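You operate a simulated robot arm through the tools that you are given. There is no shell and no other tool. Be economical: measure what you need, move in short steps, check, and stop when the job is done.

Carry out the task below with a simulated robot arm. There is one attempt and no reset: what you move stays moved.

TASK
Lift body and cup off the spilt sand and brush the bench clean.
Fine: both go on the black mat, upright, nothing more spilt; blue brush, put back. Set down upright: green-banded square fuse body, small grey cup, blue bench brush. What is to be rubbed or washed off counts as gone when no trace of it is left.

Only the result counts: the job must be done as asked and must still hold three seconds after the hand-in. Knocking over, shifting, dropping, spilling or breaking anything else fails it.

THE ROBOT
A 7-joint arm with a two-finger parallel gripper, fixed in place. Base frame: the origin is at the foot of the arm, x ahead of it, y to its left, z up; the work surface is at about z = 850. Units: mm, degrees, N and s.
With the tool pointing down near the work surface it reaches from about 240 to 680 mm from the base axis. Its first joint turns from -66.0 to 66.0 degrees. Payload 2.4 kg.
The TCP is the grasp point between the finger pads, 30 mm short of the fingertips. In the tool frame z runs along the fingers and y along their closing line. The gripper opens to 94 mm. The fingers are 28 mm wide and 10 mm thick; the gripper's body (50 by 96 mm) begins 55 mm behind the TCP.
Orientation is told as [roll, pitch, yaw] about the base's x, y, z axes, in that order, counted from this pose: with the fingers straight down and closing along the base's y, the tool's x points along the base's -x, its y along +y and its z along -z.

THE INTERFACE
- The arm moves only by the tool send_rows. Its argument "targets" is a list of rows, each a list of 7 numbers: the shift along the tool's x, y, z in cm, then the turn, a rotation vector about the tool's x, y, z in degrees, then the finger opening in cm, from 0 to 9.4. In form: [[tx, ty, tz, wx, wy, wz, claw], ...]. A call has 1 to 10 rows; each row shifts and turns the commanded pose from where the row before left it, along the tool's axes as they then stand. Rows are played at 5 a second. More than 50 mm and 8.6 degrees between two rows, or a gripper value outside its range, and nothing of the call is played. Where a pose cannot be reached the arm comes as near as it can. A force on the tool above 40 N (or 10 N above the force at the start of the call, whichever is more), or a blocked arm, ends the call early, and 0.2 s more pass. Each finger travels about 153 mm/s and halts on what it meets, pressing with about 22 N; the grip force reading is that of the motor and also rises with nothing between the fingers. The clock runs only during rows and for 0.2 s after the last one: add rows that do not move to give the fingers time. The reply holds the time, the measured pose of the TCP, the force on the tool along the base axes, the opening and the grip force, in the units named above and with some noise, with the torque about the TCP (base axes, N m) and any sound that the robot's microphone picked up, and new pictures: "views" is both (left out), scene, wrist or none.
- Cameras (640 x 400 px; columns grow to the right, rows downward): "scene" is fixed at [56.1, 480.5, 1448.9]; the picture's right is [-0.61, -0.79, 0.00], its down [-0.46, 0.35, -0.82] and it looks along [0.65, -0.50, -0.57] (base axes); focal length 356 px, centre (320, 200). "wrist" rides on the gripper at [76, 14, -102] in the tool frame; the picture's right is [-0.18, 0.98, 0.00], its down [-0.75, -0.14, -0.64] and it looks along [-0.63, -0.12, 0.77] (tool axes); focal length 243 px, centre (320, 200). There is no depth. A picture from a camera that has moved, and an enlarged one, comes with that camera's place and axes in the base frame and with its lens. The place of the scene camera against the robot may be out by one fixed shift of up to 12 mm in any direction.
- inspect(camera, box): a new picture of the part [left, top, right, bottom] of that camera's present view, enlarged. No time passes.
- sign_off(): hands the job in; it is judged then, once.

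Work in short steps. Places have to be worked out from the pictures, the camera data and where the tool is seen: move nearer, look again, correct. Check each grasp and each placing, and mend what went wrong. You have 120 turns and 200 pictures in all, those below and enlarged ones among them. Open the gripper and draw the arm clear of the work before you hand the job in, unless the task says otherwise; then end with one line.

The tools are called after "Call:" by a JSON object that holds its "name" and its "arguments". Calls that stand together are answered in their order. send_rows: Moves the arm, as the interface text tells. Its arguments: {"type":"object","properties":{"targets":{"type":"array","items":{"type":"array","items":{"type":"number"}}},"views":{"type":"string","enum":["both","scene","wrist","none"]}},"required":["targets"]} The other tools are called the same way: inspect (camera, box) takes an enlarged picture of a part of a camera's view; sign_off () hands the job in.

At the start:

```text
time_s: 0.0
eef_pos: [345.8, -47.6, 1171.1]
orientation: [0.1, 0.0, 0.1]
contact_force: [0.2, 0.8, 0.1]
moment: [0.01, 0.02, 0.0]
gripper_width: 93.9
gripper_force: 0.0
```

scene: 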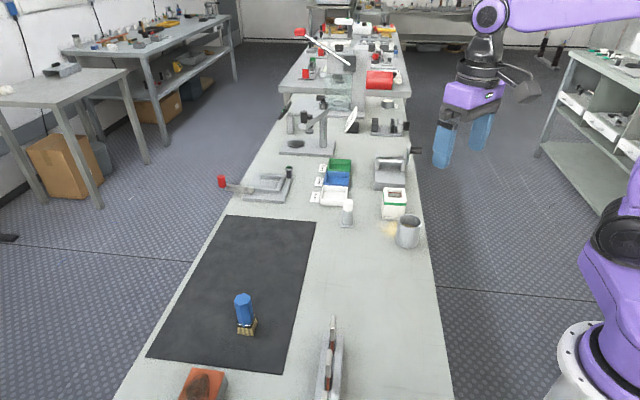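
wrist: 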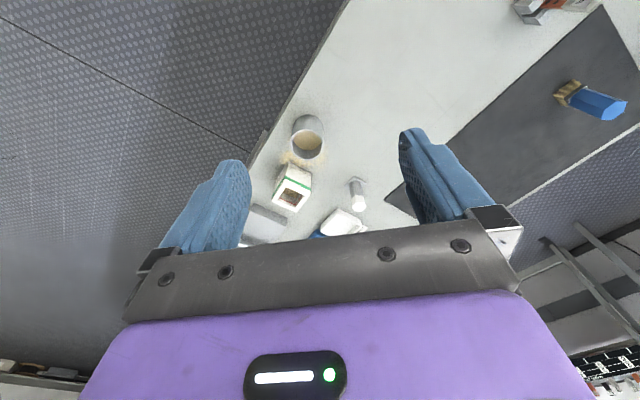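

I'll look closer at the cup, body and sand, and at the brush and mat, before moving.

Call:
{"name": "inspect", "arguments": {"camera": "scene", "box": [310, 160, 450, 260]}}

Call:
{"name": "inspect", "arguments": {"camera": "scene", "box": [140, 200, 360, 400]}}

Call:
{"name": "inspect", "arguments": {"camera": "wrist", "box": [230, 90, 410, 250]}}

```text
4.00 times, centred on (380, 210) of scene
camera zoom: at [56.1, 480.5, 1448.9], right [-0.61, -0.79, 0.0], down [-0.46, 0.35, -0.82], along [0.65, -0.5, -0.57], focal length 1424 px, centre (80, 160)
```

zoom: 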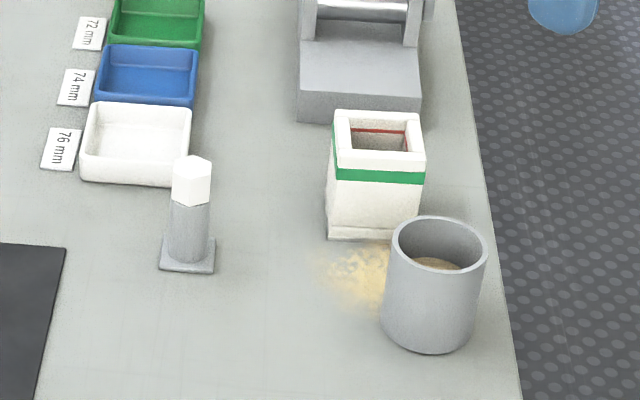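

```text
2.00 times, centred on (250, 300) of scene
camera zoom: at [56.1, 480.5, 1448.9], right [-0.61, -0.79, 0.0], down [-0.46, 0.35, -0.82], along [0.65, -0.5, -0.57], focal length 712 px, centre (460, 0)
```

zoom: 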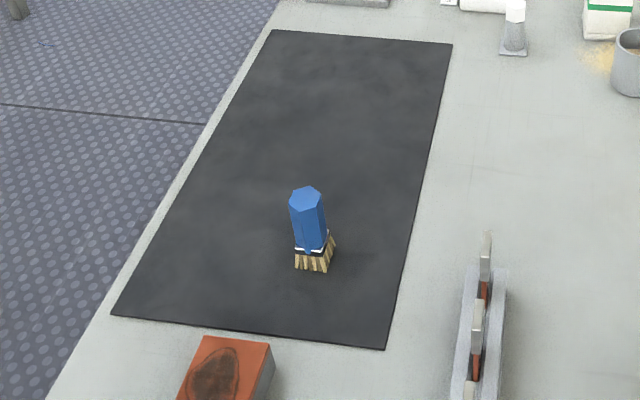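

```text
2.50 times, centred on (320, 170) of wrist
camera zoom: at [269.7, -34.8, 1274.6], right [0.18, 0.98, 0.0], down [0.75, -0.14, 0.64], along [0.63, -0.12, -0.77], focal length 606 px, centre (320, 275)
```

zoom: 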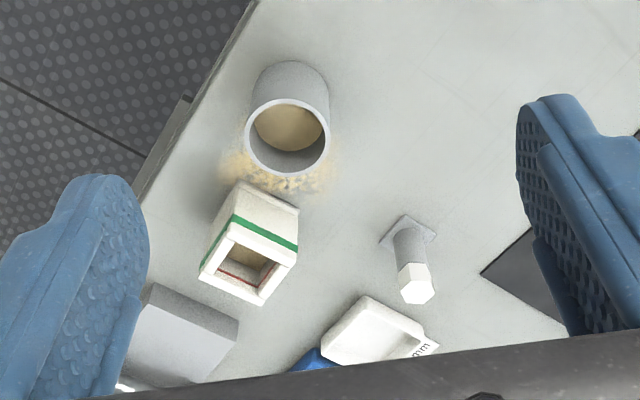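

The cup (with sand) stands near (445,-95) and the body near (550,-155), on bench lines turned about 45°. I'll turn the tool by 45° to match, go lower, and look.

Call:
{"name": "send_rows", "arguments": {"targets": [[0, 0, 1.5, 0, 0, 7.5, 9.4], [0, 0, 1.5, 0, 0, 7.5, 9.4], [0, 0, 1.5, 0, 0, 7.5, 9.4], [0, 0, 1.5, 0, 0, 7.5, 9.4], [0, 0, 1.5, 0, 0, 7.5, 9.4], [0, 0, 1.5, 0, 0, 7.5, 9.4], [-0.5, 3.2, 0, 0, 0, 0, 9.4], [-0.5, 3.2, 0, 0, 0, 0, 9.4], [0, 0, 0, 0, 0, 0, 9.4]], "views": "wrist"}}

```text
time_s: 2.0
eef_pos: [397.2, -9.6, 1081.2]
orientation: [0.1, 0.0, -45.1]
contact_force: [-0.3, -0.4, 0.0]
moment: [0.01, -0.02, -0.02]
gripper_width: 94.0
gripper_force: 0.2
camera wrist: at [354.3, 53.5, 1183.8], right [0.83, 0.56, 0.0], down [0.43, -0.63, 0.64], along [0.36, -0.53, -0.77], focal length 243 px, centre (320, 200)
```

wrist: 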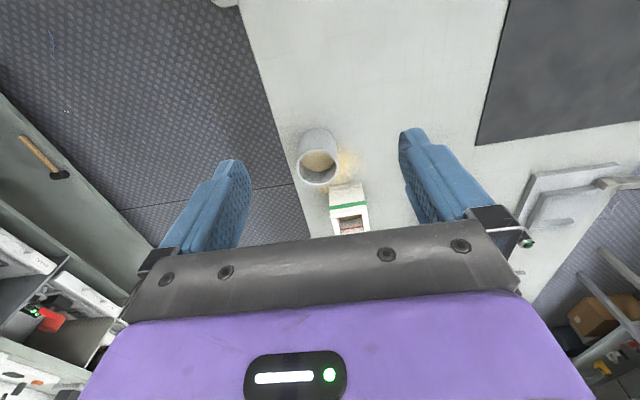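

The cup and body are in view; I'll enlarge to measure them.

Call:
{"name": "inspect", "arguments": {"camera": "wrist", "box": [270, 110, 400, 240]}}

```text
3.08 times, centred on (335, 175) of wrist
camera zoom: at [354.3, 53.5, 1183.8], right [0.83, 0.56, 0.0], down [0.43, -0.63, 0.64], along [0.36, -0.53, -0.77], focal length 746 px, centre (274, 277)
```

zoom: 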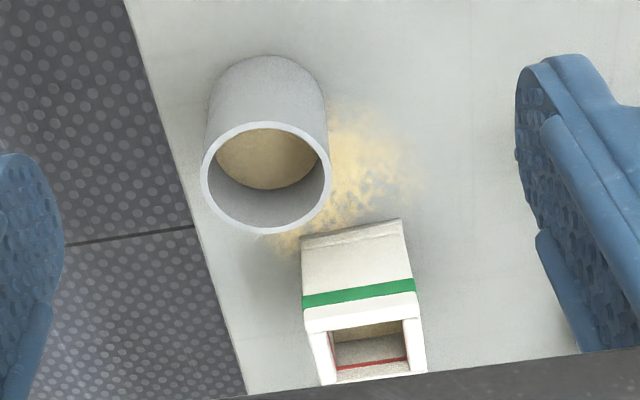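

Cup centre ≈ (448,-92), 55 mm wide, top ≈ 910; body ≈ (546,-142), 57 mm square, top ≈ 926. I go above the cup first.

Call:
{"name": "send_rows", "arguments": {"targets": [[-3.1, -0.7, 2, 0, 0, 0, 9.4], [-3.1, -0.7, 2, 0, 0, 0, 9.4], [-3.2, -0.8, 2, 0, 0, 0, 9.4], [0, 0, 3, 0, 0, 0, 9.4], [0, 0, 2.5, 0, 0, 0, 9.4], [0, 0, 0, 0, 0, 0, 9.4], [0, 0, 0, 0, 0, 0, 9.4]]}}

```text
time_s: 3.6
eef_pos: [448.6, -94.1, 967.0]
orientation: [0.0, 0.0, -45.1]
contact_force: [0.1, -0.6, -0.1]
moment: [0.01, 0.02, -0.01]
gripper_width: 93.9
gripper_force: 0.1
camera wrist: at [404.3, -30.5, 1069.8], right [0.83, 0.56, 0.0], down [0.43, -0.63, 0.64], along [0.36, -0.53, -0.77], focal length 243 px, centre (320, 200)
```

scene: 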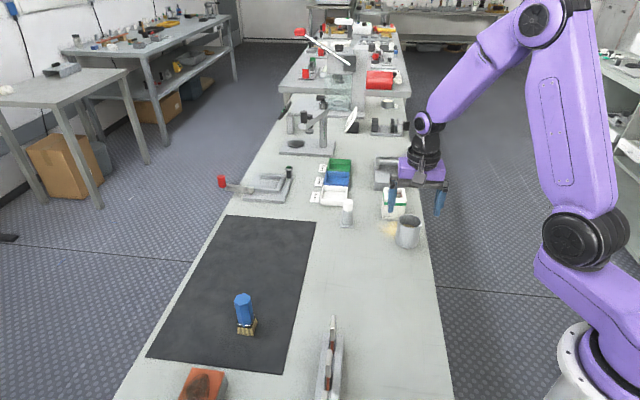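
wrist: 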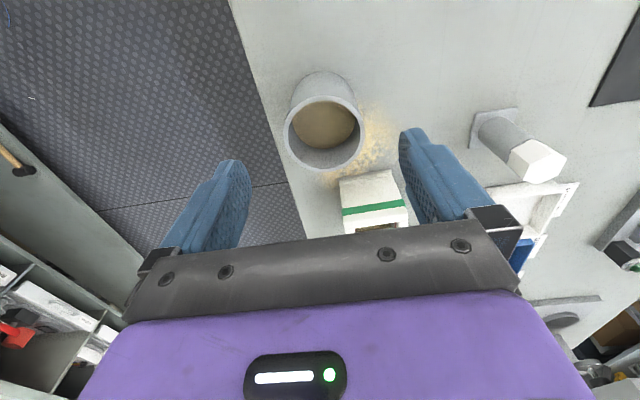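

The cup sits about 5 mm back toward the camera from the TCP. I correct and go down to z ≈ 888.

Call:
{"name": "send_rows", "arguments": {"targets": [[0.5, 0.1, 2, 0, 0, 0, 9.4], [0, 0, 2, 0, 0, 0, 9.4], [0, 0, 2, 0, 0, 0, 9.4], [0, 0, 1.9, 0, 0, 0, 9.4], [0, 0, 0, 0, 0, 0, 9.4]], "views": "wrist"}}

```text
time_s: 4.8
eef_pos: [447.3, -85.8, 886.5]
orientation: [0.0, 0.0, -44.9]
contact_force: [-0.2, 0.0, -0.4]
moment: [-0.03, 0.0, 0.0]
gripper_width: 94.1
gripper_force: 0.0
camera wrist: at [403.9, -23.1, 989.5], right [0.83, 0.56, 0.0], down [0.43, -0.63, 0.64], along [0.36, -0.53, -0.77], focal length 243 px, centre (320, 200)
```

wrist: 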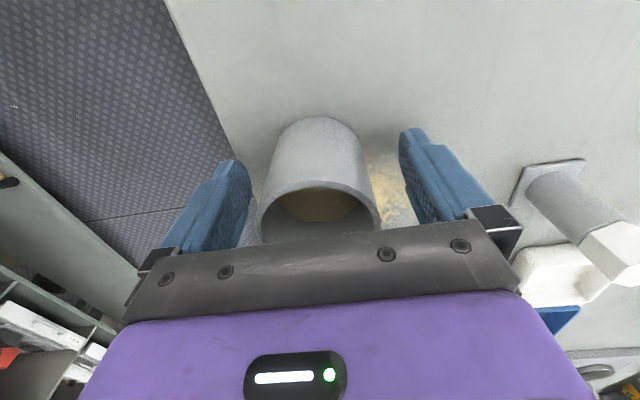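

The cup is centred between the fingers. I close on it gradually.

Call:
{"name": "send_rows", "arguments": {"targets": [[0, 0, 0, 0, 0, 0, 7.0], [0, 0, 0, 0, 0, 0, 6.0], [0, 0, 0, 0, 0, 0, 5.2], [0, 0, 0, 0, 0, 0, 4.8], [0, 0, 0, 0, 0, 0, 4.8]], "views": "wrist"}}

```text
time_s: 6.0
eef_pos: [447.2, -86.4, 887.2]
orientation: [0.0, 0.0, -45.0]
contact_force: [-0.2, -0.2, 0.4]
moment: [0.0, 0.0, -0.01]
gripper_width: 56.7
gripper_force: 22.2
camera wrist: at [403.8, -23.1, 989.7], right [0.83, 0.56, 0.0], down [0.43, -0.63, 0.64], along [0.36, -0.53, -0.77], focal length 243 px, centre (320, 200)
```

wrist: 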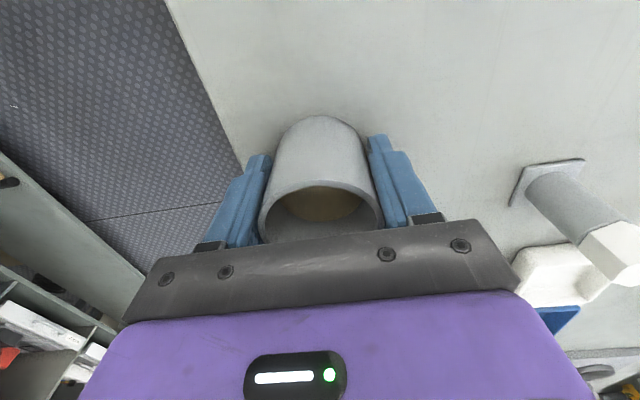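

The cup is held (56.7 mm). Lifting it straight up, gently.

Call:
{"name": "send_rows", "arguments": {"targets": [[0, 0, -0.5, 0, 0, 0, 4.8], [0, 0, -1, 0, 0, 0, 4.8], [0, 0, -2, 0, 0, 0, 4.8], [0, 0, -2.5, 0, 0, 0, 4.8], [0, 0, -2.5, 0, 0, 0, 4.8], [0, 0, -2.5, 0, 0, 0, 4.8], [0, 0, -2, 0, 0, 0, 4.8], [0, 0, -1.5, 0, 0, 0, 4.8], [0, 0, -0.5, 0, 0, 0, 4.8]]}}

```text
time_s: 8.0
eef_pos: [445.4, -88.0, 1036.6]
orientation: [-0.1, 0.0, -45.0]
contact_force: [0.1, 0.2, -1.8]
moment: [0.03, 0.02, 0.01]
gripper_width: 56.3
gripper_force: 22.1
camera wrist: at [402.7, -23.9, 1140.1], right [0.83, 0.56, 0.0], down [0.43, -0.63, 0.64], along [0.36, -0.53, -0.77], focal length 243 px, centre (320, 200)
```

scene: 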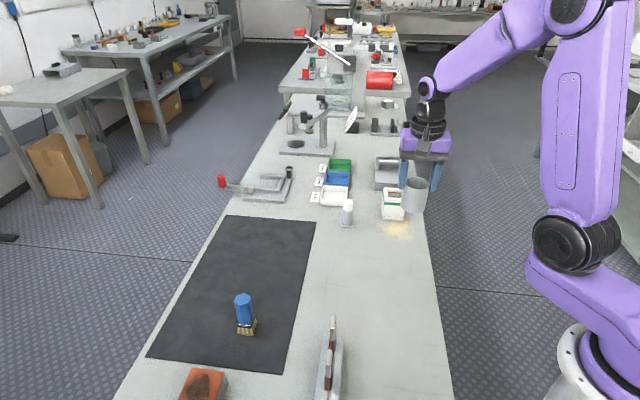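
wrist: 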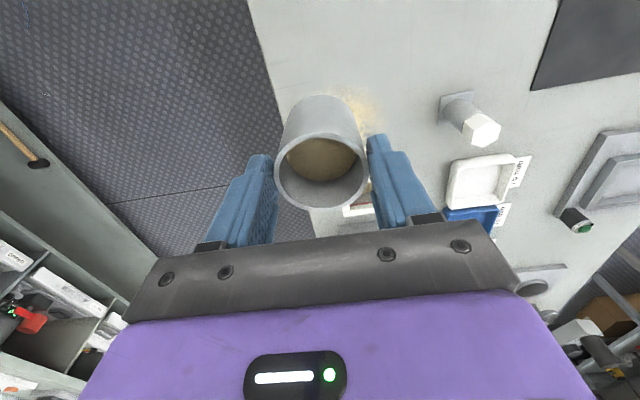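

The cup is up and upright. Mat corner comes out at (644,42), edge on x+y ≈ 686. I carry the cup to above (605,165).

Call:
{"name": "send_rows", "arguments": {"targets": [[0.23, 1, 0, 0, 0, 0, 4.8], [0.46, 2, 0, 0, 0, 0, 4.8], [0.68, 3, 0, 0, 0, 0, 4.8], [0.8, 3.5, 0, 0, 0, 0, 4.8], [0.91, 4, 0, 0, 0, 0, 4.8], [0.91, 4, 0, 0, 0, 0, 4.8], [0.91, 4, 0, 0, 0, 0, 4.8], [0.8, 3.5, 0, 0, 0, 0, 4.8], [0.57, 2.5, 0, 0, 0, 0, 4.8], [0.34, 1.5, 0, 0, 0, 0, 4.8]]}}

```text
time_s: 10.2
eef_pos: [604.7, 163.5, 1040.2]
orientation: [-0.2, 0.0, -44.9]
contact_force: [-0.3, 0.3, -0.9]
moment: [0.02, 0.01, 0.02]
gripper_width: 56.4
gripper_force: 21.8
camera wrist: at [561.2, 227.1, 1142.4], right [0.82, 0.57, 0.0], down [0.43, -0.63, 0.64], along [0.36, -0.53, -0.77], focal length 243 px, centre (320, 200)
```

scene: 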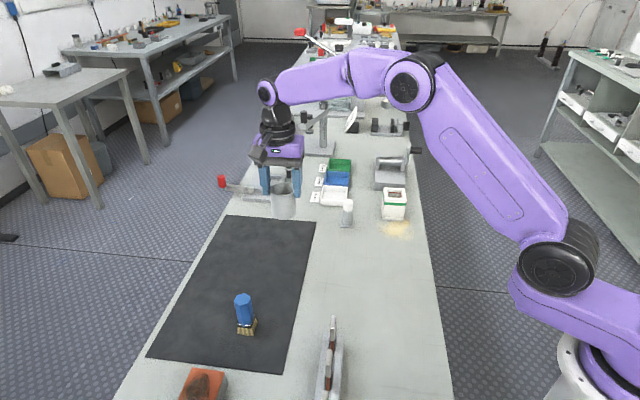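
wrist: 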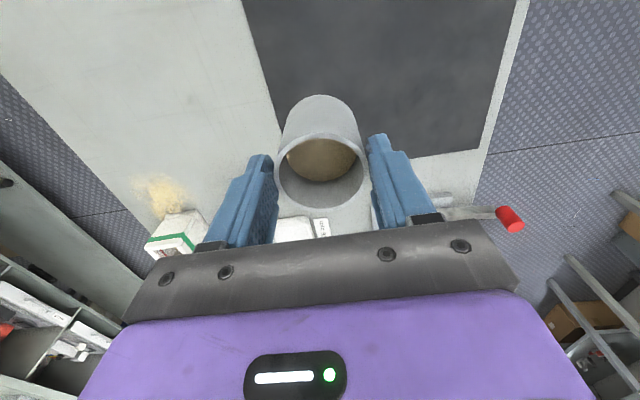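

Under the cup is mat, 59 mm and 114 mm in from its edges. Lowering to just above it.

Call:
{"name": "send_rows", "arguments": {"targets": [[0, 0, 1, 0, 0, 0, 4.8], [0, 0, 2, 0, 0, 0, 4.8], [0, 0, 2.5, 0, 0, 0, 4.8], [0, 0, 2.5, 0, 0, 0, 4.8], [0, 0, 2.5, 0, 0, 0, 4.8], [0, 0, 2, 0, 0, 0, 4.8], [0, 0, 1.2, 0, 0, 0, 4.8], [0, 0, 0.6, 0, 0, 0, 4.8], [0, 0, 0.3, 0, 0, 0, 4.8], [0, 0, 0, 0, 0, 0, 4.8]], "views": "wrist"}}

```text
time_s: 12.1
eef_pos: [604.7, 161.9, 898.4]
orientation: [0.1, -0.1, -45.0]
contact_force: [-0.7, -0.3, 5.2]
moment: [0.02, 0.17, -0.04]
gripper_width: 56.9
gripper_force: 22.2
stopped in row 9: the force on the tool passed its limit at 45 N (the readings are from after the stop); the commanded pose is now the measured one
camera wrist: at [561.2, 226.8, 1000.9], right [0.83, 0.56, 0.0], down [0.43, -0.63, 0.64], along [0.36, -0.53, -0.77], focal length 243 px, centre (320, 200)
```

wrist: 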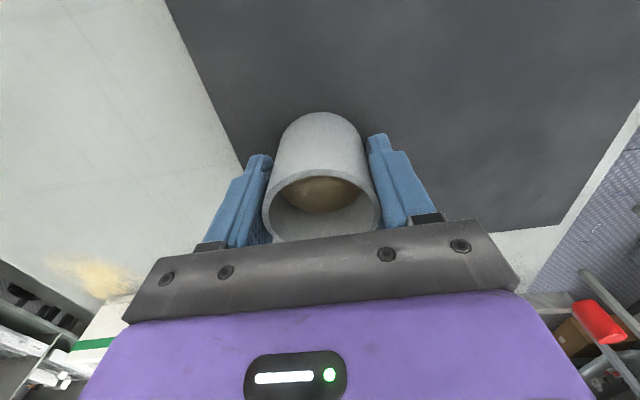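

The mat took the cup at z ≈ 898 (the mat is thick); it presses with 5 N and stands level. I open slowly.

Call:
{"name": "send_rows", "arguments": {"targets": [[0, 0, 0, 0, 0, 0, 4.8], [0, 0, 0, 0, 0, 0, 5.7], [0, 0, 0, 0, 0, 0, 6.0], [0, 0, 0, 0, 0, 0, 7.0], [0, 0, 0, 0, 0, 0, 9.0], [0, 0, 0, 0, 0, 0, 9.4]], "views": "both"}}

```text
time_s: 13.5
eef_pos: [604.9, 162.2, 897.1]
orientation: [0.1, 0.1, -45.0]
contact_force: [0.3, 0.6, 0.4]
moment: [-0.01, -0.04, 0.01]
gripper_width: 94.0
gripper_force: 0.0
camera wrist: at [561.0, 226.7, 1000.0], right [0.83, 0.56, 0.0], down [0.43, -0.63, 0.64], along [0.36, -0.53, -0.77], focal length 243 px, centre (320, 200)
```

scene: 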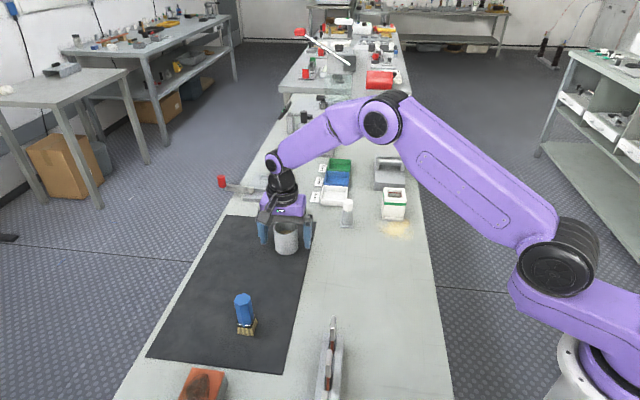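
wrist: 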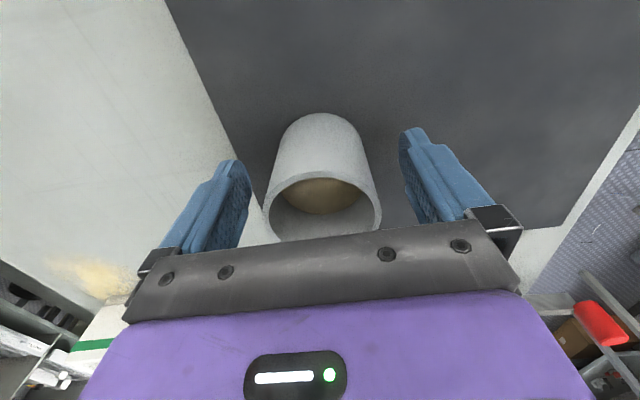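

The cup stands upright and released. Raising and moving back to a point above the body.

Call:
{"name": "send_rows", "arguments": {"targets": [[0, 0, -2, 0, 0, 0, 9.4], [0, 0, -4.2, 0, 0, 0, 9.4], [0, 0, -4.2, 0, 0, 0, 9.4], [0, 0, -4.2, 0, 0, 0, 9.4], [-2.23, -4.28, 0, 0, 0, 0, 9.4], [-2.23, -4.28, 0, 0, 0, 0, 9.4], [-2.23, -4.28, 0, 0, 0, 0, 9.4], [-2.23, -4.28, 0, 0, 0, 0, 9.4], [-2.23, -4.28, 0, 0, 0, 0, 9.4], [-2.23, -4.28, 0, 0, 0, 0, 9.4]]}}

```text
time_s: 15.7
eef_pos: [516.9, -111.0, 1043.1]
orientation: [-0.1, -0.1, -45.0]
contact_force: [-0.4, 0.2, -0.5]
moment: [0.02, 0.03, 0.0]
gripper_width: 94.0
gripper_force: 0.0
camera wrist: at [473.4, -46.5, 1145.8], right [0.82, 0.57, 0.0], down [0.43, -0.63, 0.64], along [0.36, -0.53, -0.77], focal length 243 px, centre (320, 200)
```

scene: 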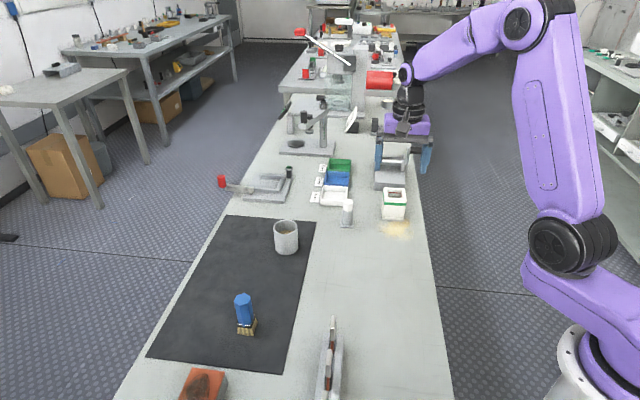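
wrist: 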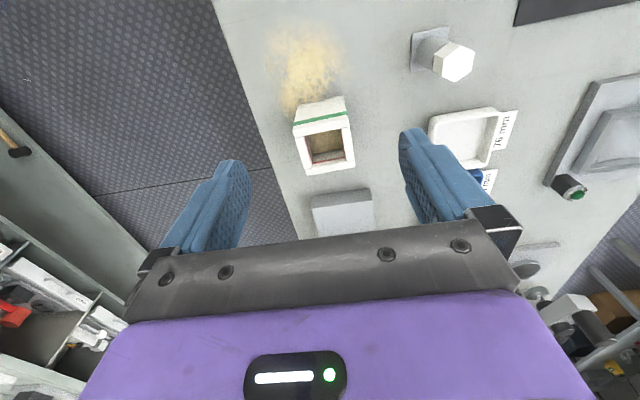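

Call:
{"name": "inspect", "arguments": {"camera": "wrist", "box": [250, 20, 390, 220]}}

Call:
{"name": "inspect", "arguments": {"camera": "scene", "box": [260, 210, 320, 260]}}

```text
2.00 times, centred on (320, 120) of wrist
camera zoom: at [473.4, -46.5, 1145.8], right [0.82, 0.57, 0.0], down [0.43, -0.63, 0.64], along [0.36, -0.53, -0.77], focal length 485 px, centre (320, 360)
```

zoom: 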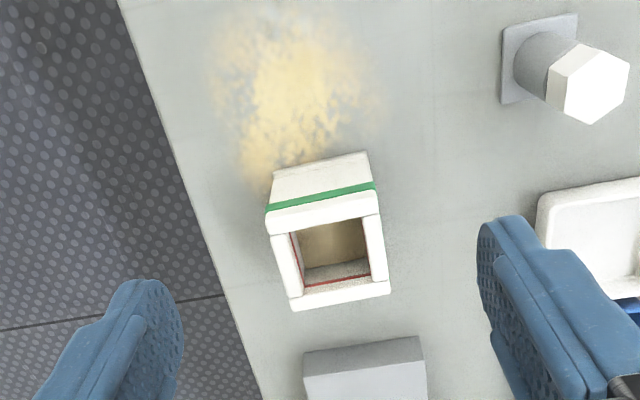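

```text
8.00 times, centred on (290, 235) of scene
camera zoom: at [56.0, 480.6, 1448.9], right [-0.61, -0.79, 0.0], down [-0.46, 0.35, -0.82], along [0.65, -0.5, -0.57], focal length 2849 px, centre (560, -80)
```

zoom: 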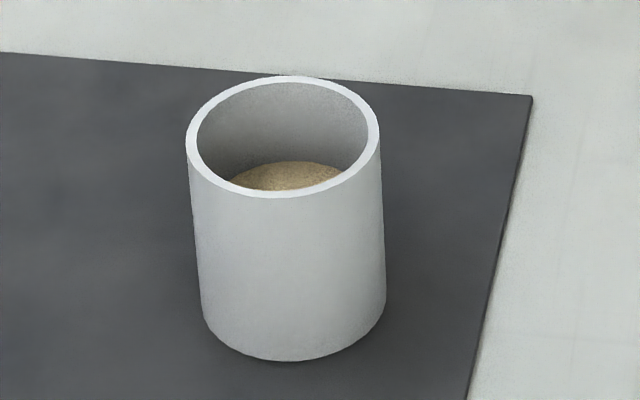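

Body centre ≈ (546,-143), squared to the fingers within a degree or so. I go above it and down to z ≈ 955 for a check.

Call:
{"name": "send_rows", "arguments": {"targets": [[-2.1, -0.1, 1, 0, 0, 0, 9.4], [-2.2, -0.1, 2, 0, 0, 0, 9.4], [0, 0, 3, 0, 0, 0.7, 9.4], [0, 0, 2.8, 0, 0, 0, 9.4], [0, 0, 0, 0, 0, 0, 9.4]]}}

```text
time_s: 16.9
eef_pos: [545.7, -147.9, 956.3]
orientation: [0.0, -0.1, -45.7]
contact_force: [-0.2, 0.1, 0.2]
moment: [-0.01, 0.0, -0.01]
gripper_width: 93.8
gripper_force: 0.0
camera wrist: at [502.6, -83.0, 1059.6], right [0.83, 0.55, 0.0], down [0.42, -0.64, 0.64], along [0.36, -0.53, -0.77], focal length 243 px, centre (320, 200)
```

scene: 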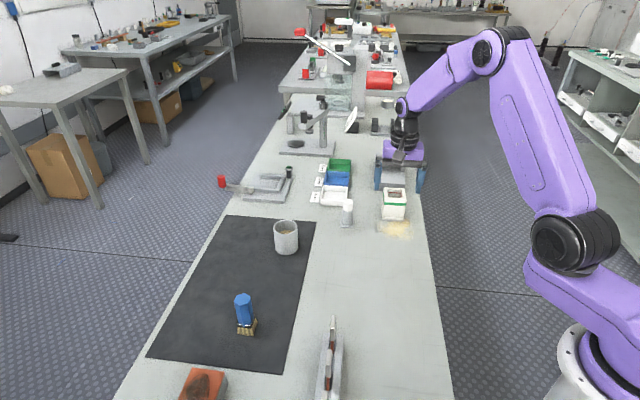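
wrist: 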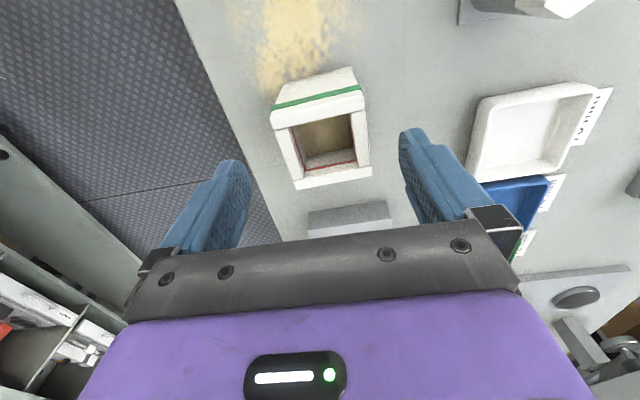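

Body reads about 4 mm along +y of the tool and needs ~2° back-turn. Correcting and descending to z ≈ 890.

Call:
{"name": "send_rows", "arguments": {"targets": [[0.1, 0.45, 1, 0, 0, -2.2, 9.4], [0, 0, 2, 0, 0, 0, 9.4], [0, 0, 2, 0, 0, 0, 9.4], [0, 0, 1.6, 0, 0, 0, 9.4], [0, 0, 0, 0, 0, 0, 9.4]], "views": "wrist"}}

```text
time_s: 18.1
eef_pos: [548.9, -140.2, 887.7]
orientation: [-0.1, 0.0, -43.5]
contact_force: [0.5, 0.7, 0.2]
moment: [0.03, 0.01, -0.02]
gripper_width: 93.9
gripper_force: 0.0
camera wrist: at [503.4, -78.2, 991.6], right [0.81, 0.59, 0.0], down [0.45, -0.62, 0.64], along [0.38, -0.52, -0.77], focal length 243 px, centre (320, 200)
```

wrist: 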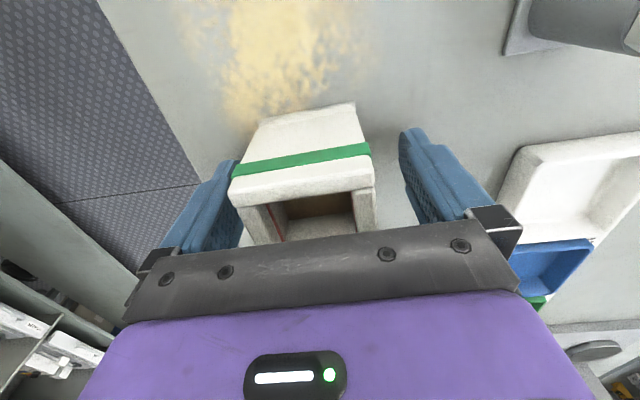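

The body sits between the fingers, only a couple of mm off centre. Closing slowly.

Call:
{"name": "send_rows", "arguments": {"targets": [[0, -0.15, 0, 0, 0, 0, 7.5], [0, 0, 0, 0, 0, 0, 6.4], [0, 0, 0, 0, 0, 0, 5.8], [0, 0, 0, 0, 0, 0, 5.2], [0, 0, 0, 0, 0, 0, 5.0], [0, 0, 0, 0, 0, 0, 5.0]], "views": "wrist"}}

```text
time_s: 19.5
eef_pos: [548.9, -141.3, 888.8]
orientation: [0.1, -0.1, -43.5]
contact_force: [0.2, -2.1, 0.2]
moment: [0.06, 0.07, 0.01]
gripper_width: 60.4
gripper_force: 21.9
camera wrist: at [503.2, -79.3, 992.1], right [0.81, 0.59, 0.0], down [0.45, -0.62, 0.64], along [0.38, -0.52, -0.77], focal length 243 px, centre (320, 200)
```

wrist: 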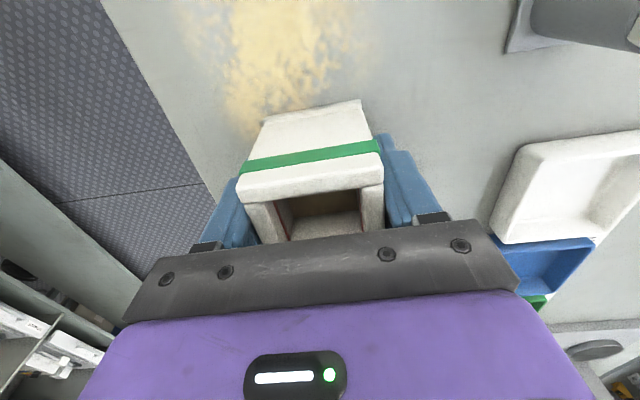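

Held at 60.4 mm. Lifting straight up, gently.

Call:
{"name": "send_rows", "arguments": {"targets": [[0, 0, -0.5, 0, 0, 0, 5.0], [0, 0, -1, 0, 0, 0, 5.0], [0, 0, -2, 0, 0, 0, 5.0], [0, 0, -2.5, 0, 0, 0, 5.0], [0, 0, -2.5, 0, 0, 0, 5.0], [0, 0, -2.5, 0, 0, 0, 5.0], [0, 0, -2, 0, 0, 0, 5.0], [0, 0, -1.5, 0, 0, 0, 5.0], [0, 0, -0.5, 0, 0, 0, 5.0]]}}

```text
time_s: 21.5
eef_pos: [547.8, -144.0, 1038.7]
orientation: [0.1, 0.0, -43.6]
contact_force: [-0.8, -0.2, -2.8]
moment: [0.01, -0.01, 0.01]
gripper_width: 60.0
gripper_force: 21.7
camera wrist: at [502.4, -80.6, 1141.6], right [0.81, 0.59, 0.0], down [0.45, -0.62, 0.64], along [0.38, -0.52, -0.77], focal length 243 px, centre (320, 200)
```

scene: 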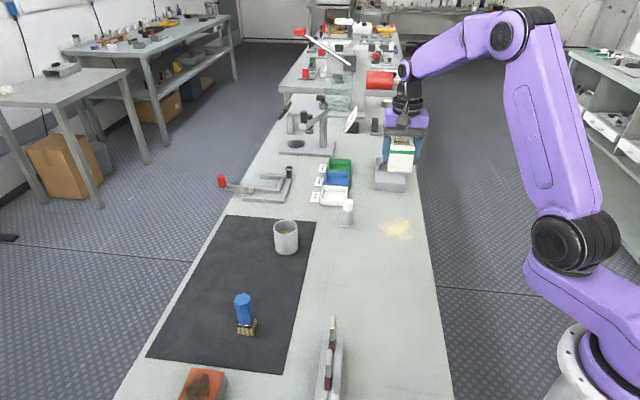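
wrist: 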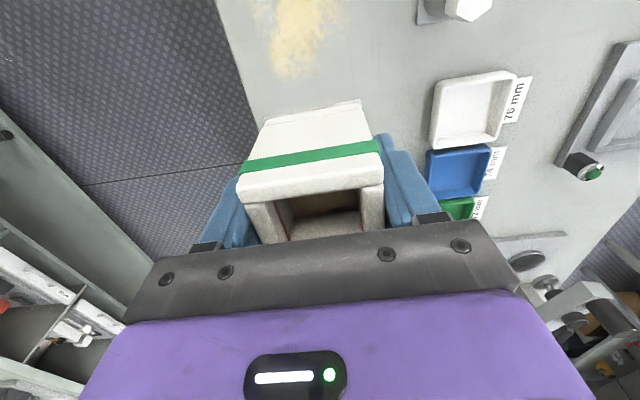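

Body held upright. Carrying it across toward (520,250) on the mat.

Call:
{"name": "send_rows", "arguments": {"targets": [[0.74, 0.67, 0, 0, 0, 0, 5.0], [1.47, 1.35, 0, 0, 0, 0, 5.0], [2.21, 2.02, 0, 0, 0, 0, 5.0], [2.58, 2.36, 0, 0, 0, 0, 5.0], [2.95, 2.69, 0, 0, 0, 0, 5.0], [2.95, 2.69, 0, 0, 0, 0, 5.0], [2.95, 2.69, 0, 0, 0, 0, 5.0], [2.95, 2.69, 0, 0, 0, 0, 5.0], [2.58, 2.36, 0, 0, 0, 0, 5.0], [2.21, 2.02, 0, 0, 0, 0, 5.0]], "views": "none"}}

Call:
{"name": "send_rows", "arguments": {"targets": [[2.21, 2.02, 0, 0, 0, 0, 5.0], [1.84, 1.68, 0, 0, 0, 0, 5.0], [1.1, 1.01, 0, 0, 0, 0, 5.0], [0.37, 0.34, 0, 0, 0, 0, 5.0], [0, 0, 0, 0, 0, 0, 5.0]]}}

```text
time_s: 23.7
eef_pos: [524.6, 176.8, 1041.0]
orientation: [0.0, 0.0, -43.5]
contact_force: [-0.9, -1.0, -3.5]
moment: [-0.03, -0.06, 0.01]
gripper_width: 60.1
gripper_force: 21.8
```

```text
time_s: 24.9
eef_pos: [520.7, 251.7, 1041.0]
orientation: [0.0, 0.0, -43.5]
contact_force: [0.1, -0.2, -4.2]
moment: [0.0, -0.01, -0.04]
gripper_width: 60.4
gripper_force: 22.6
camera wrist: at [474.8, 314.6, 1144.3], right [0.81, 0.59, 0.0], down [0.45, -0.62, 0.64], along [0.38, -0.52, -0.77], focal length 243 px, centre (320, 200)
```

scene: 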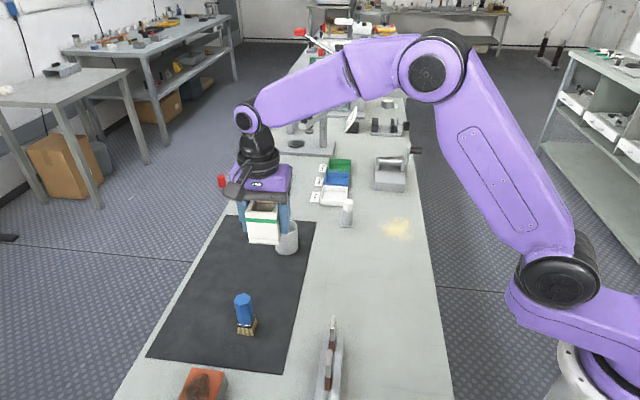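
wrist: 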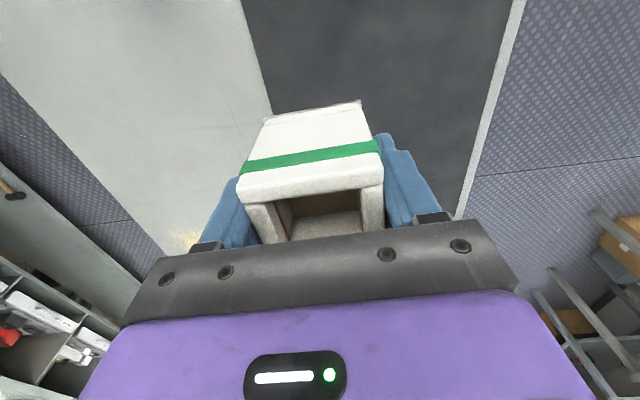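

Location is good (59 mm in from the edge, 120 mm from the cup). Lowering, slowly at the end.

Call:
{"name": "send_rows", "arguments": {"targets": [[0, 0, 1, 0, 0, 0, 5.0], [0, 0, 2, 0, 0, 0, 5.0], [0, 0, 2.5, 0, 0, 0, 5.0], [0, 0, 2.5, 0, 0, 0, 5.0], [0, 0, 2.5, 0, 0, 0, 5.0], [0, 0, 1.8, 0, 0, 0, 5.0], [0, 0, 1, 0, 0, 0, 5.0], [0, 0, 0.3, 0, 0, 0, 5.0], [0, 0, 0.1, 0, 0, 0, 5.0], [0, 0, 0.1, 0, 0, 0, 5.0]], "views": "wrist"}}

```text
time_s: 27.1
eef_pos: [519.9, 252.0, 900.6]
orientation: [-0.1, -0.1, -43.4]
contact_force: [-0.2, -0.3, -2.9]
moment: [0.0, -0.01, 0.03]
gripper_width: 60.4
gripper_force: 21.9
camera wrist: at [474.3, 313.8, 1003.2], right [0.81, 0.59, 0.0], down [0.45, -0.62, 0.64], along [0.38, -0.52, -0.77], focal length 243 px, centre (320, 200)
```

wrist: 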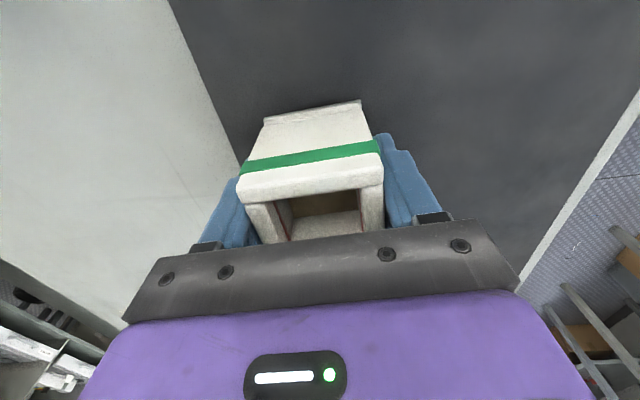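

Still hanging free (-2.9 N). Down in 1.5 mm steps until the load is taken.

Call:
{"name": "send_rows", "arguments": {"targets": [[0, 0, 0.15, 0, 0, 0, 5.0], [0, 0, 0.15, 0, 0, 0, 5.0], [0, 0, 0, 0, 0, 0, 5.0]], "views": "none"}}

```text
time_s: 27.9
eef_pos: [518.4, 251.4, 897.8]
orientation: [0.1, 0.0, -43.5]
contact_force: [-0.2, 0.8, -3.4]
moment: [-0.01, 0.02, -0.03]
gripper_width: 60.3
gripper_force: 22.0
```

Call:
{"name": "send_rows", "arguments": {"targets": [[0, 0, 0.2, 0, 0, 0, 5.0], [0, 0, 0.2, 0, 0, 0, 5.0], [0, 0, 0, 0, 0, 0, 5.0]], "views": "none"}}

```text
time_s: 28.7
eef_pos: [519.9, 250.5, 893.6]
orientation: [0.0, 0.0, -43.5]
contact_force: [1.2, 0.5, -2.9]
moment: [-0.01, -0.01, 0.02]
gripper_width: 60.2
gripper_force: 21.6
```

Call:
{"name": "send_rows", "arguments": {"targets": [[0, 0, 0.15, 0, 0, 0, 5.0], [0, 0, 0.1, 0, 0, 0, 5.0], [0, 0, 0, 0, 0, 0, 5.0]], "views": "none"}}

```text
time_s: 29.5
eef_pos: [519.4, 250.8, 892.6]
orientation: [-0.1, 0.0, -43.5]
contact_force: [-3.5, -1.4, 4.2]
moment: [-0.07, 0.2, -0.04]
gripper_width: 60.3
gripper_force: 21.8
```

The mat now carries the body. Opening slowly.

Call:
{"name": "send_rows", "arguments": {"targets": [[0, 0, 0, 0, 0, 0, 6.0], [0, 0, 0, 0, 0, 0, 6.3], [0, 0, 0, 0, 0, 0, 7.0], [0, 0, 0, 0, 0, 0, 8.5], [0, 0, 0, 0, 0, 0, 9.4], [0, 0, 0, 0, 0, 0, 9.4]]}}

```text
time_s: 30.9
eef_pos: [519.8, 250.5, 891.5]
orientation: [0.0, 0.0, -43.5]
contact_force: [0.6, -0.4, 0.0]
moment: [0.0, 0.02, -0.01]
gripper_width: 94.0
gripper_force: 0.1
camera wrist: at [474.9, 313.0, 994.8], right [0.81, 0.59, 0.0], down [0.45, -0.62, 0.64], along [0.38, -0.52, -0.77], focal length 243 px, centre (320, 200)
```

scene: 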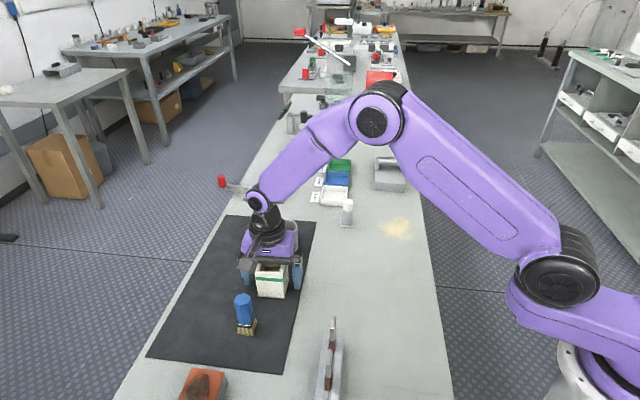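
wrist: 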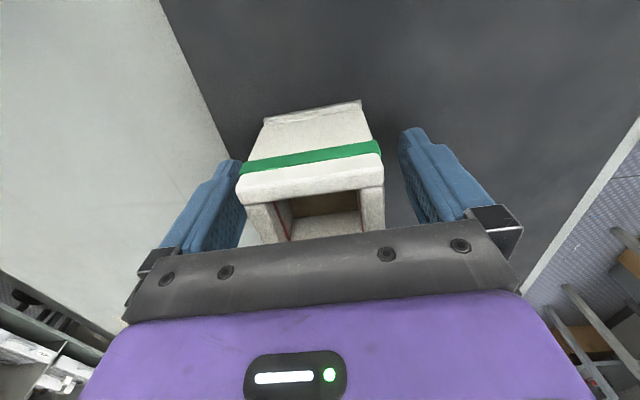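

Body stands released on the mat. I rise, then back off to view the brush.

Call:
{"name": "send_rows", "arguments": {"targets": [[0, 0, -2, 0, 0, 0, 9.4], [0, 0, -4, 0, 0, 0, 9.4], [0, 0, -4.5, 0, 0, 0, 9.4], [0, 0, -4.5, 0, 0, 0, 9.4], [0, 0, -2, 0, 0, 0, 9.4], [4, 0.7, 0, 0, 0, 0, 9.4], [4, 0.7, 0, 0, 0, 0, 9.4], [4, 0.7, 0, 0, 0, 0, 9.4], [4, 0.7, 0, 0, 0, 0, 9.4], [3, 0.5, 0, 0, 0, 0, 9.4]]}}

```text
time_s: 33.1
eef_pos: [407.2, 405.9, 1062.8]
orientation: [0.0, 0.0, -43.6]
contact_force: [0.3, 0.6, 0.2]
moment: [-0.01, -0.01, -0.01]
gripper_width: 94.1
gripper_force: 0.0
camera wrist: at [361.5, 467.9, 1166.0], right [0.81, 0.59, 0.0], down [0.45, -0.62, 0.64], along [0.38, -0.52, -0.77], focal length 243 px, centre (320, 200)
```

scene: 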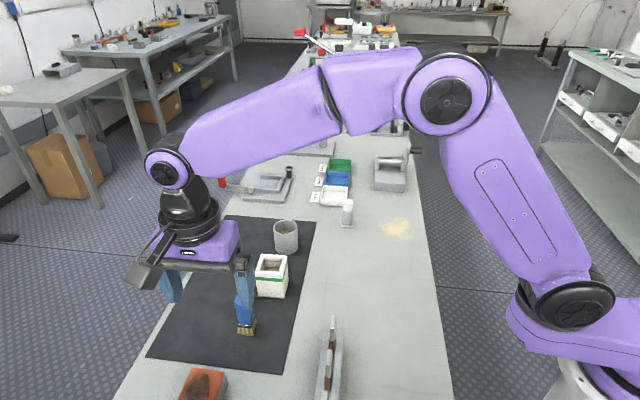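
wrist: 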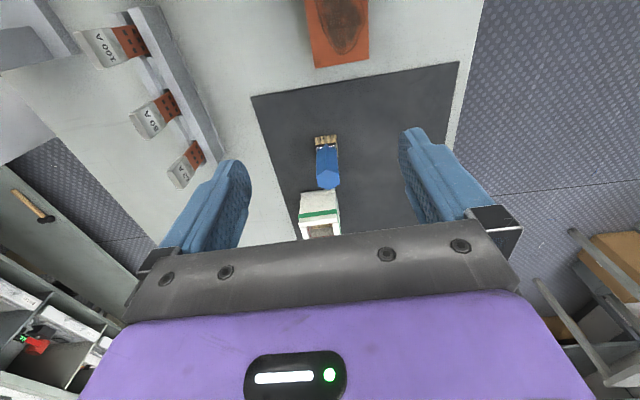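

Call:
{"name": "inspect", "arguments": {"camera": "wrist", "box": [270, 110, 380, 240]}}

Call:
{"name": "inspect", "arguments": {"camera": "scene", "box": [220, 280, 290, 345]}}

```text
3.08 times, centred on (325, 175) of wrist
camera zoom: at [361.5, 467.9, 1166.0], right [0.81, 0.59, 0.0], down [0.45, -0.62, 0.64], along [0.38, -0.52, -0.77], focal length 746 px, centre (305, 277)
```

zoom: 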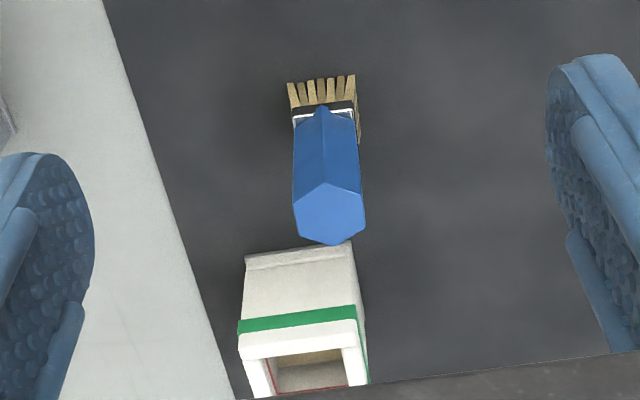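

```text
6.15 times, centred on (255, 312) of scene
camera zoom: at [56.1, 480.5, 1448.9], right [-0.61, -0.79, 0.0], down [-0.46, 0.35, -0.82], along [0.65, -0.5, -0.57], focal length 2191 px, centre (720, -492)
```

zoom: 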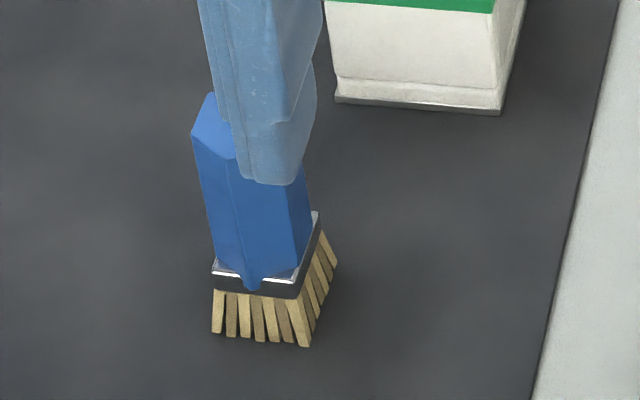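

Brush stands on its bristles at ≈ (464,344), handle top z ≈ 936, hex flats facing the fingers. I go above it to z ≈ 980 and check.

Call:
{"name": "send_rows", "arguments": {"targets": [[-2.8, -0.2, 1, 0, 0, 0, 9.4], [-2.8, -0.2, 2, 0, 0, 0, 9.4], [-2.8, -0.2, 2.5, 0, 0, 0, 9.4], [0, 0, 2.7, 0, 0, 2.5, 8.0], [0, 0, 0, 0, 0, 0, 7.0], [0, 0, 0, 0, 0, 0, 7.0]]}}

```text
time_s: 34.5
eef_pos: [462.6, 343.0, 980.6]
orientation: [-0.1, 0.0, -46.1]
contact_force: [-0.5, -0.3, 0.8]
moment: [-0.02, 0.02, 0.02]
gripper_width: 70.0
gripper_force: 0.0
camera wrist: at [420.7, 407.5, 1083.9], right [0.84, 0.55, 0.0], down [0.42, -0.64, 0.64], along [0.35, -0.54, -0.77], focal length 243 px, centre (320, 200)
```

scene: 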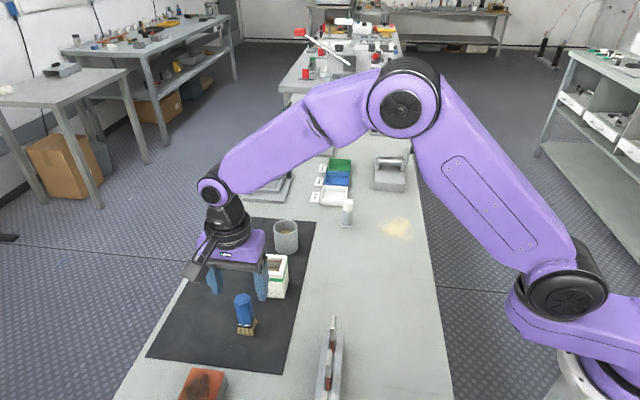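
wrist: 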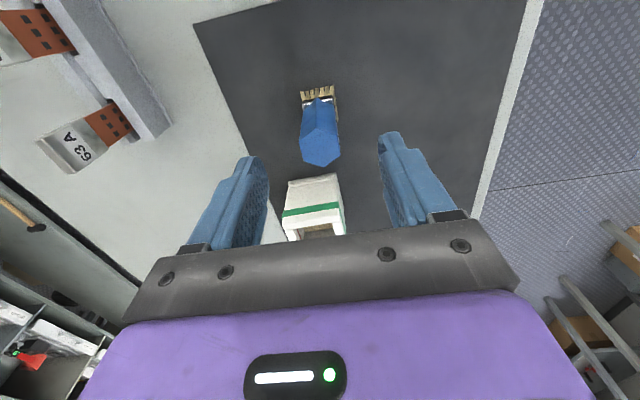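

Call:
{"name": "inspect", "arguments": {"camera": "wrist", "box": [260, 70, 380, 190]}}

```text
3.33 times, centred on (320, 130) of wrist
camera zoom: at [420.7, 407.5, 1083.9], right [0.84, 0.55, 0.0], down [0.42, -0.64, 0.64], along [0.35, -0.54, -0.77], focal length 809 px, centre (320, 433)
```

zoom: 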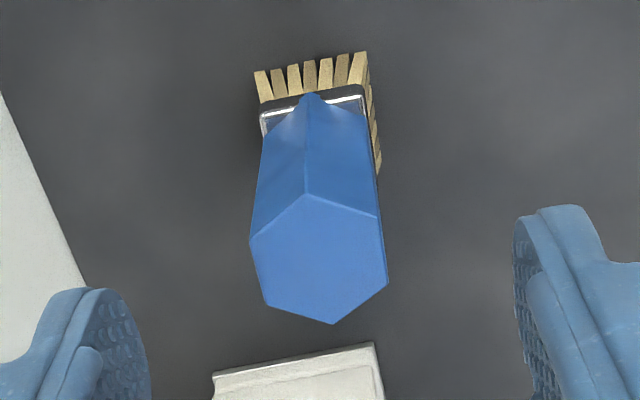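

The brush is centred on the TCP within 1–2 mm and squared. Descending to z ≈ 914 and closing.

Call:
{"name": "send_rows", "arguments": {"targets": [[0, 0, 1.5, 0, 0, 0, 7.0], [0, 0, 2, 0, 0, 0, 7.0], [0, 0, 2, 0, 0, 0, 7.0], [0, 0, 1, 0, 0, 0, 7.0], [0, 0, 0, 0, 0, 0, 5.0], [0, 0, 0, 0, 0, 0, 3.5], [0, 0, 0, 0, 0, 0, 2.5], [0, 0, 0, 0, 0, 0, 1.8], [0, 0, 0, 0, 0, 0, 1.8]]}}

```text
time_s: 36.5
eef_pos: [461.4, 344.3, 916.2]
orientation: [0.0, 0.0, -46.0]
contact_force: [-0.3, -0.2, -0.4]
moment: [0.01, -0.04, -0.02]
gripper_width: 25.7
gripper_force: 22.3
camera wrist: at [419.3, 408.4, 1019.6], right [0.84, 0.55, 0.0], down [0.42, -0.64, 0.64], along [0.35, -0.54, -0.77], focal length 243 px, centre (320, 200)
```

scene: 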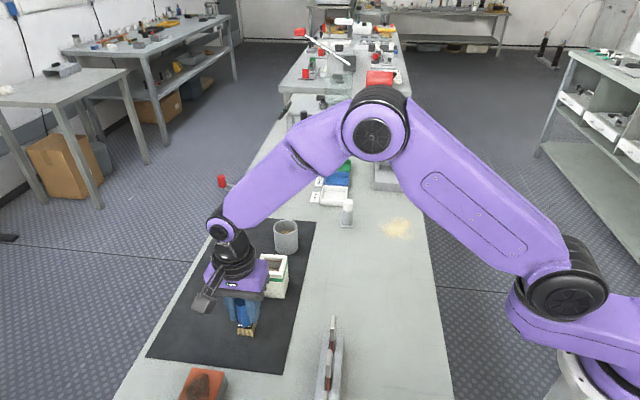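
wrist: 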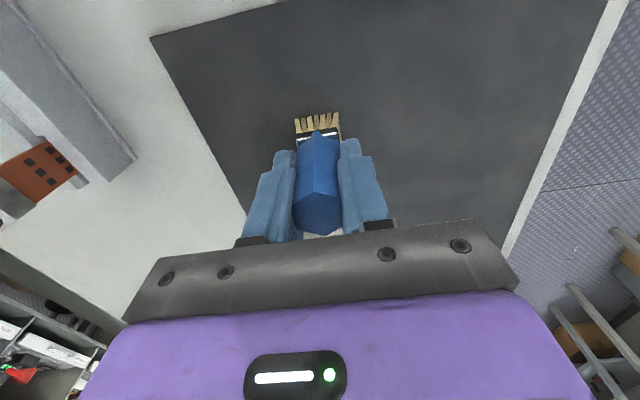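

Brush gripped (25.7 mm). Lifting it, then carrying it over to the sand centred near (495,-100).

Call:
{"name": "send_rows", "arguments": {"targets": [[0, 0, -1, 0, 0, 0, 1.8], [0, 0, -3, 0, 0, 0, 1.8], [0, 0, -4, 0, 0, 0, 1.8], [0, 0, -4, 0, 0, 0, 1.8], [0, 0, 0, 0, 0, 0, 1.8]], "views": "wrist"}}

Call:
{"name": "send_rows", "arguments": {"targets": [[-2, -1.65, 0, 0, 0, 0, 1.8], [-3.5, -2.9, 0, 0, 0, 0, 1.8], [-3.6, -3, 0, 0, 0, 0, 1.8], [-3.6, -3, 0, 0, 0, 0, 1.8], [-3.6, -3, 0, 0, 0, 0, 1.8], [-3.6, -3, 0, 0, 0, 0, 1.8], [-3.6, -3, 0, 0, 0, 0, 1.8], [-3.6, -3, 0, 0, 0, 0, 1.8], [-2, -1.65, 0, 0, 0, 0, 1.8], [0, 0, 0, 0, 0, 0, 1.8]]}}

```text
time_s: 37.7
eef_pos: [458.7, 345.4, 1035.2]
orientation: [-0.1, 0.0, -46.0]
contact_force: [-0.2, 0.5, -1.0]
moment: [0.0, 0.02, 0.02]
gripper_width: 25.6
gripper_force: 21.9
camera wrist: at [417.2, 410.2, 1138.0], right [0.84, 0.55, 0.0], down [0.42, -0.64, 0.64], along [0.35, -0.54, -0.77], focal length 243 px, centre (320, 200)
```

wrist: 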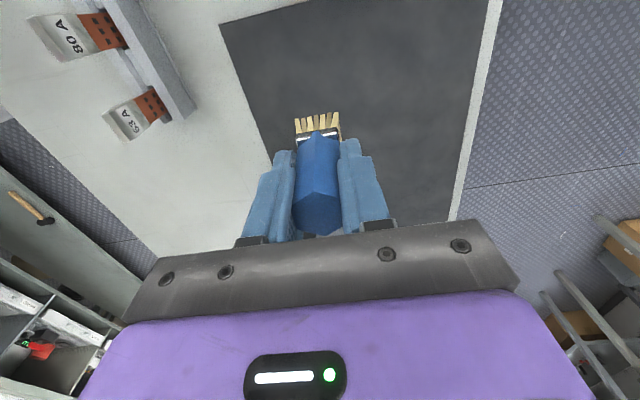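

```text
time_s: 39.9
eef_pos: [490.4, -32.6, 1033.8]
orientation: [0.0, 0.0, -45.9]
contact_force: [0.3, -0.2, -0.5]
moment: [0.02, -0.01, 0.0]
gripper_width: 25.4
gripper_force: 22.2
camera wrist: at [448.4, 32.0, 1137.1], right [0.84, 0.55, 0.0], down [0.42, -0.64, 0.64], along [0.35, -0.54, -0.77], focal length 243 px, centre (320, 200)
```

scene: 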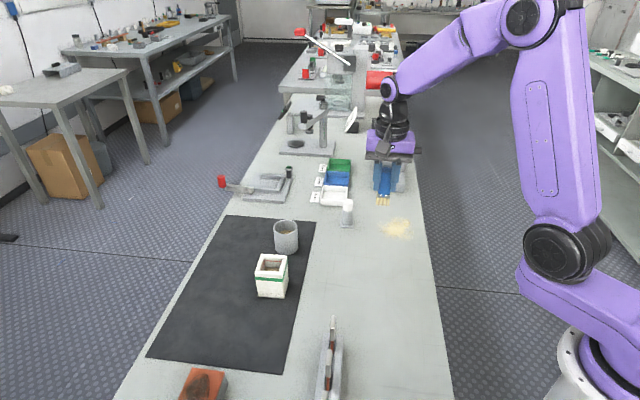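
wrist: 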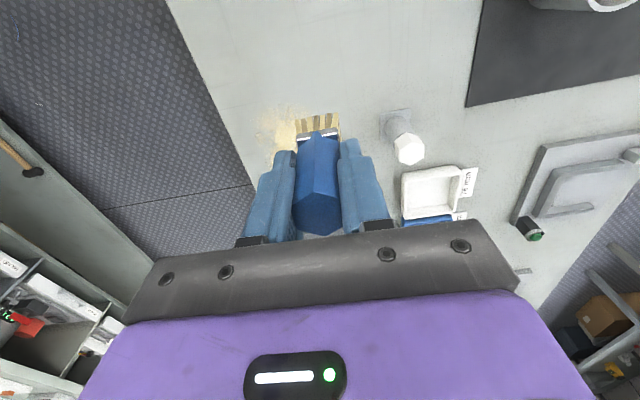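

The brush hangs upright near (490,-33). I enlarge the sand patch to fix its borders.

Call:
{"name": "inspect", "arguments": {"camera": "wrist", "box": [220, 70, 400, 180]}}

Call:
{"name": "inspect", "arguments": {"camera": "scene", "box": [340, 190, 440, 260]}}

```text
3.56 times, centred on (310, 125) of wrist
camera zoom: at [448.4, 32.0, 1137.1], right [0.84, 0.55, 0.0], down [0.42, -0.64, 0.64], along [0.35, -0.54, -0.77], focal length 863 px, centre (356, 467)
```

zoom: 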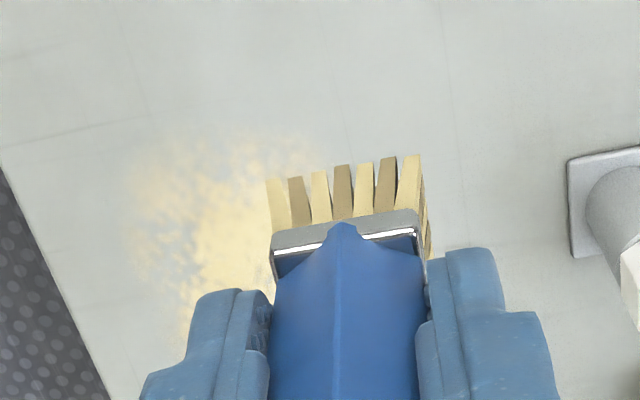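

```text
5.71 times, centred on (390, 225) of scene
camera zoom: at [56.1, 480.5, 1448.9], right [-0.61, -0.79, 0.0], down [-0.46, 0.35, -0.82], along [0.65, -0.5, -0.57], focal length 2035 px, centre (-80, 57)
```

zoom: 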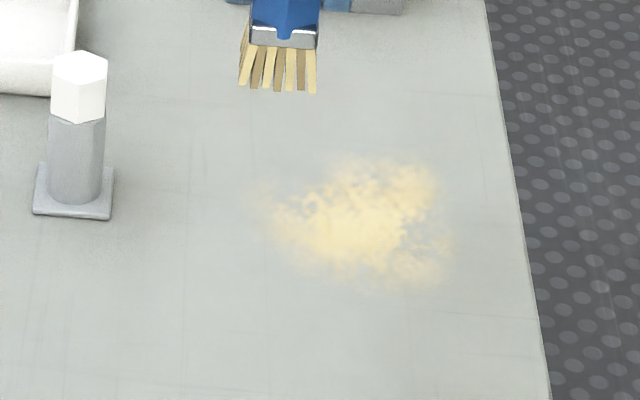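

The patch spans about 95 × 100 mm in bench axes, clear of the post. I descend at its near corner and feel for the bench.

Call:
{"name": "send_rows", "arguments": {"targets": [[0.5, 0.6, 3, 0, 0, 0, 1.8], [0, 0, 4, 0, 0, 0, 1.8], [0, 0, 3, 0, 0, 0, 1.8], [0, 0, 1.2, 0, 0, 0, 1.8], [0, 0, 0.2, 0, 0, 0, 1.8], [0, 0, 0.2, 0, 0, 0, 1.8], [0, 0, 0, 0, 0, 0, 1.8]], "views": "none"}}

```text
time_s: 41.5
eef_pos: [489.6, -26.4, 918.9]
orientation: [0.0, 0.0, -46.1]
contact_force: [-0.5, -0.8, 0.0]
moment: [0.01, -0.05, -0.04]
gripper_width: 25.7
gripper_force: 22.0
```

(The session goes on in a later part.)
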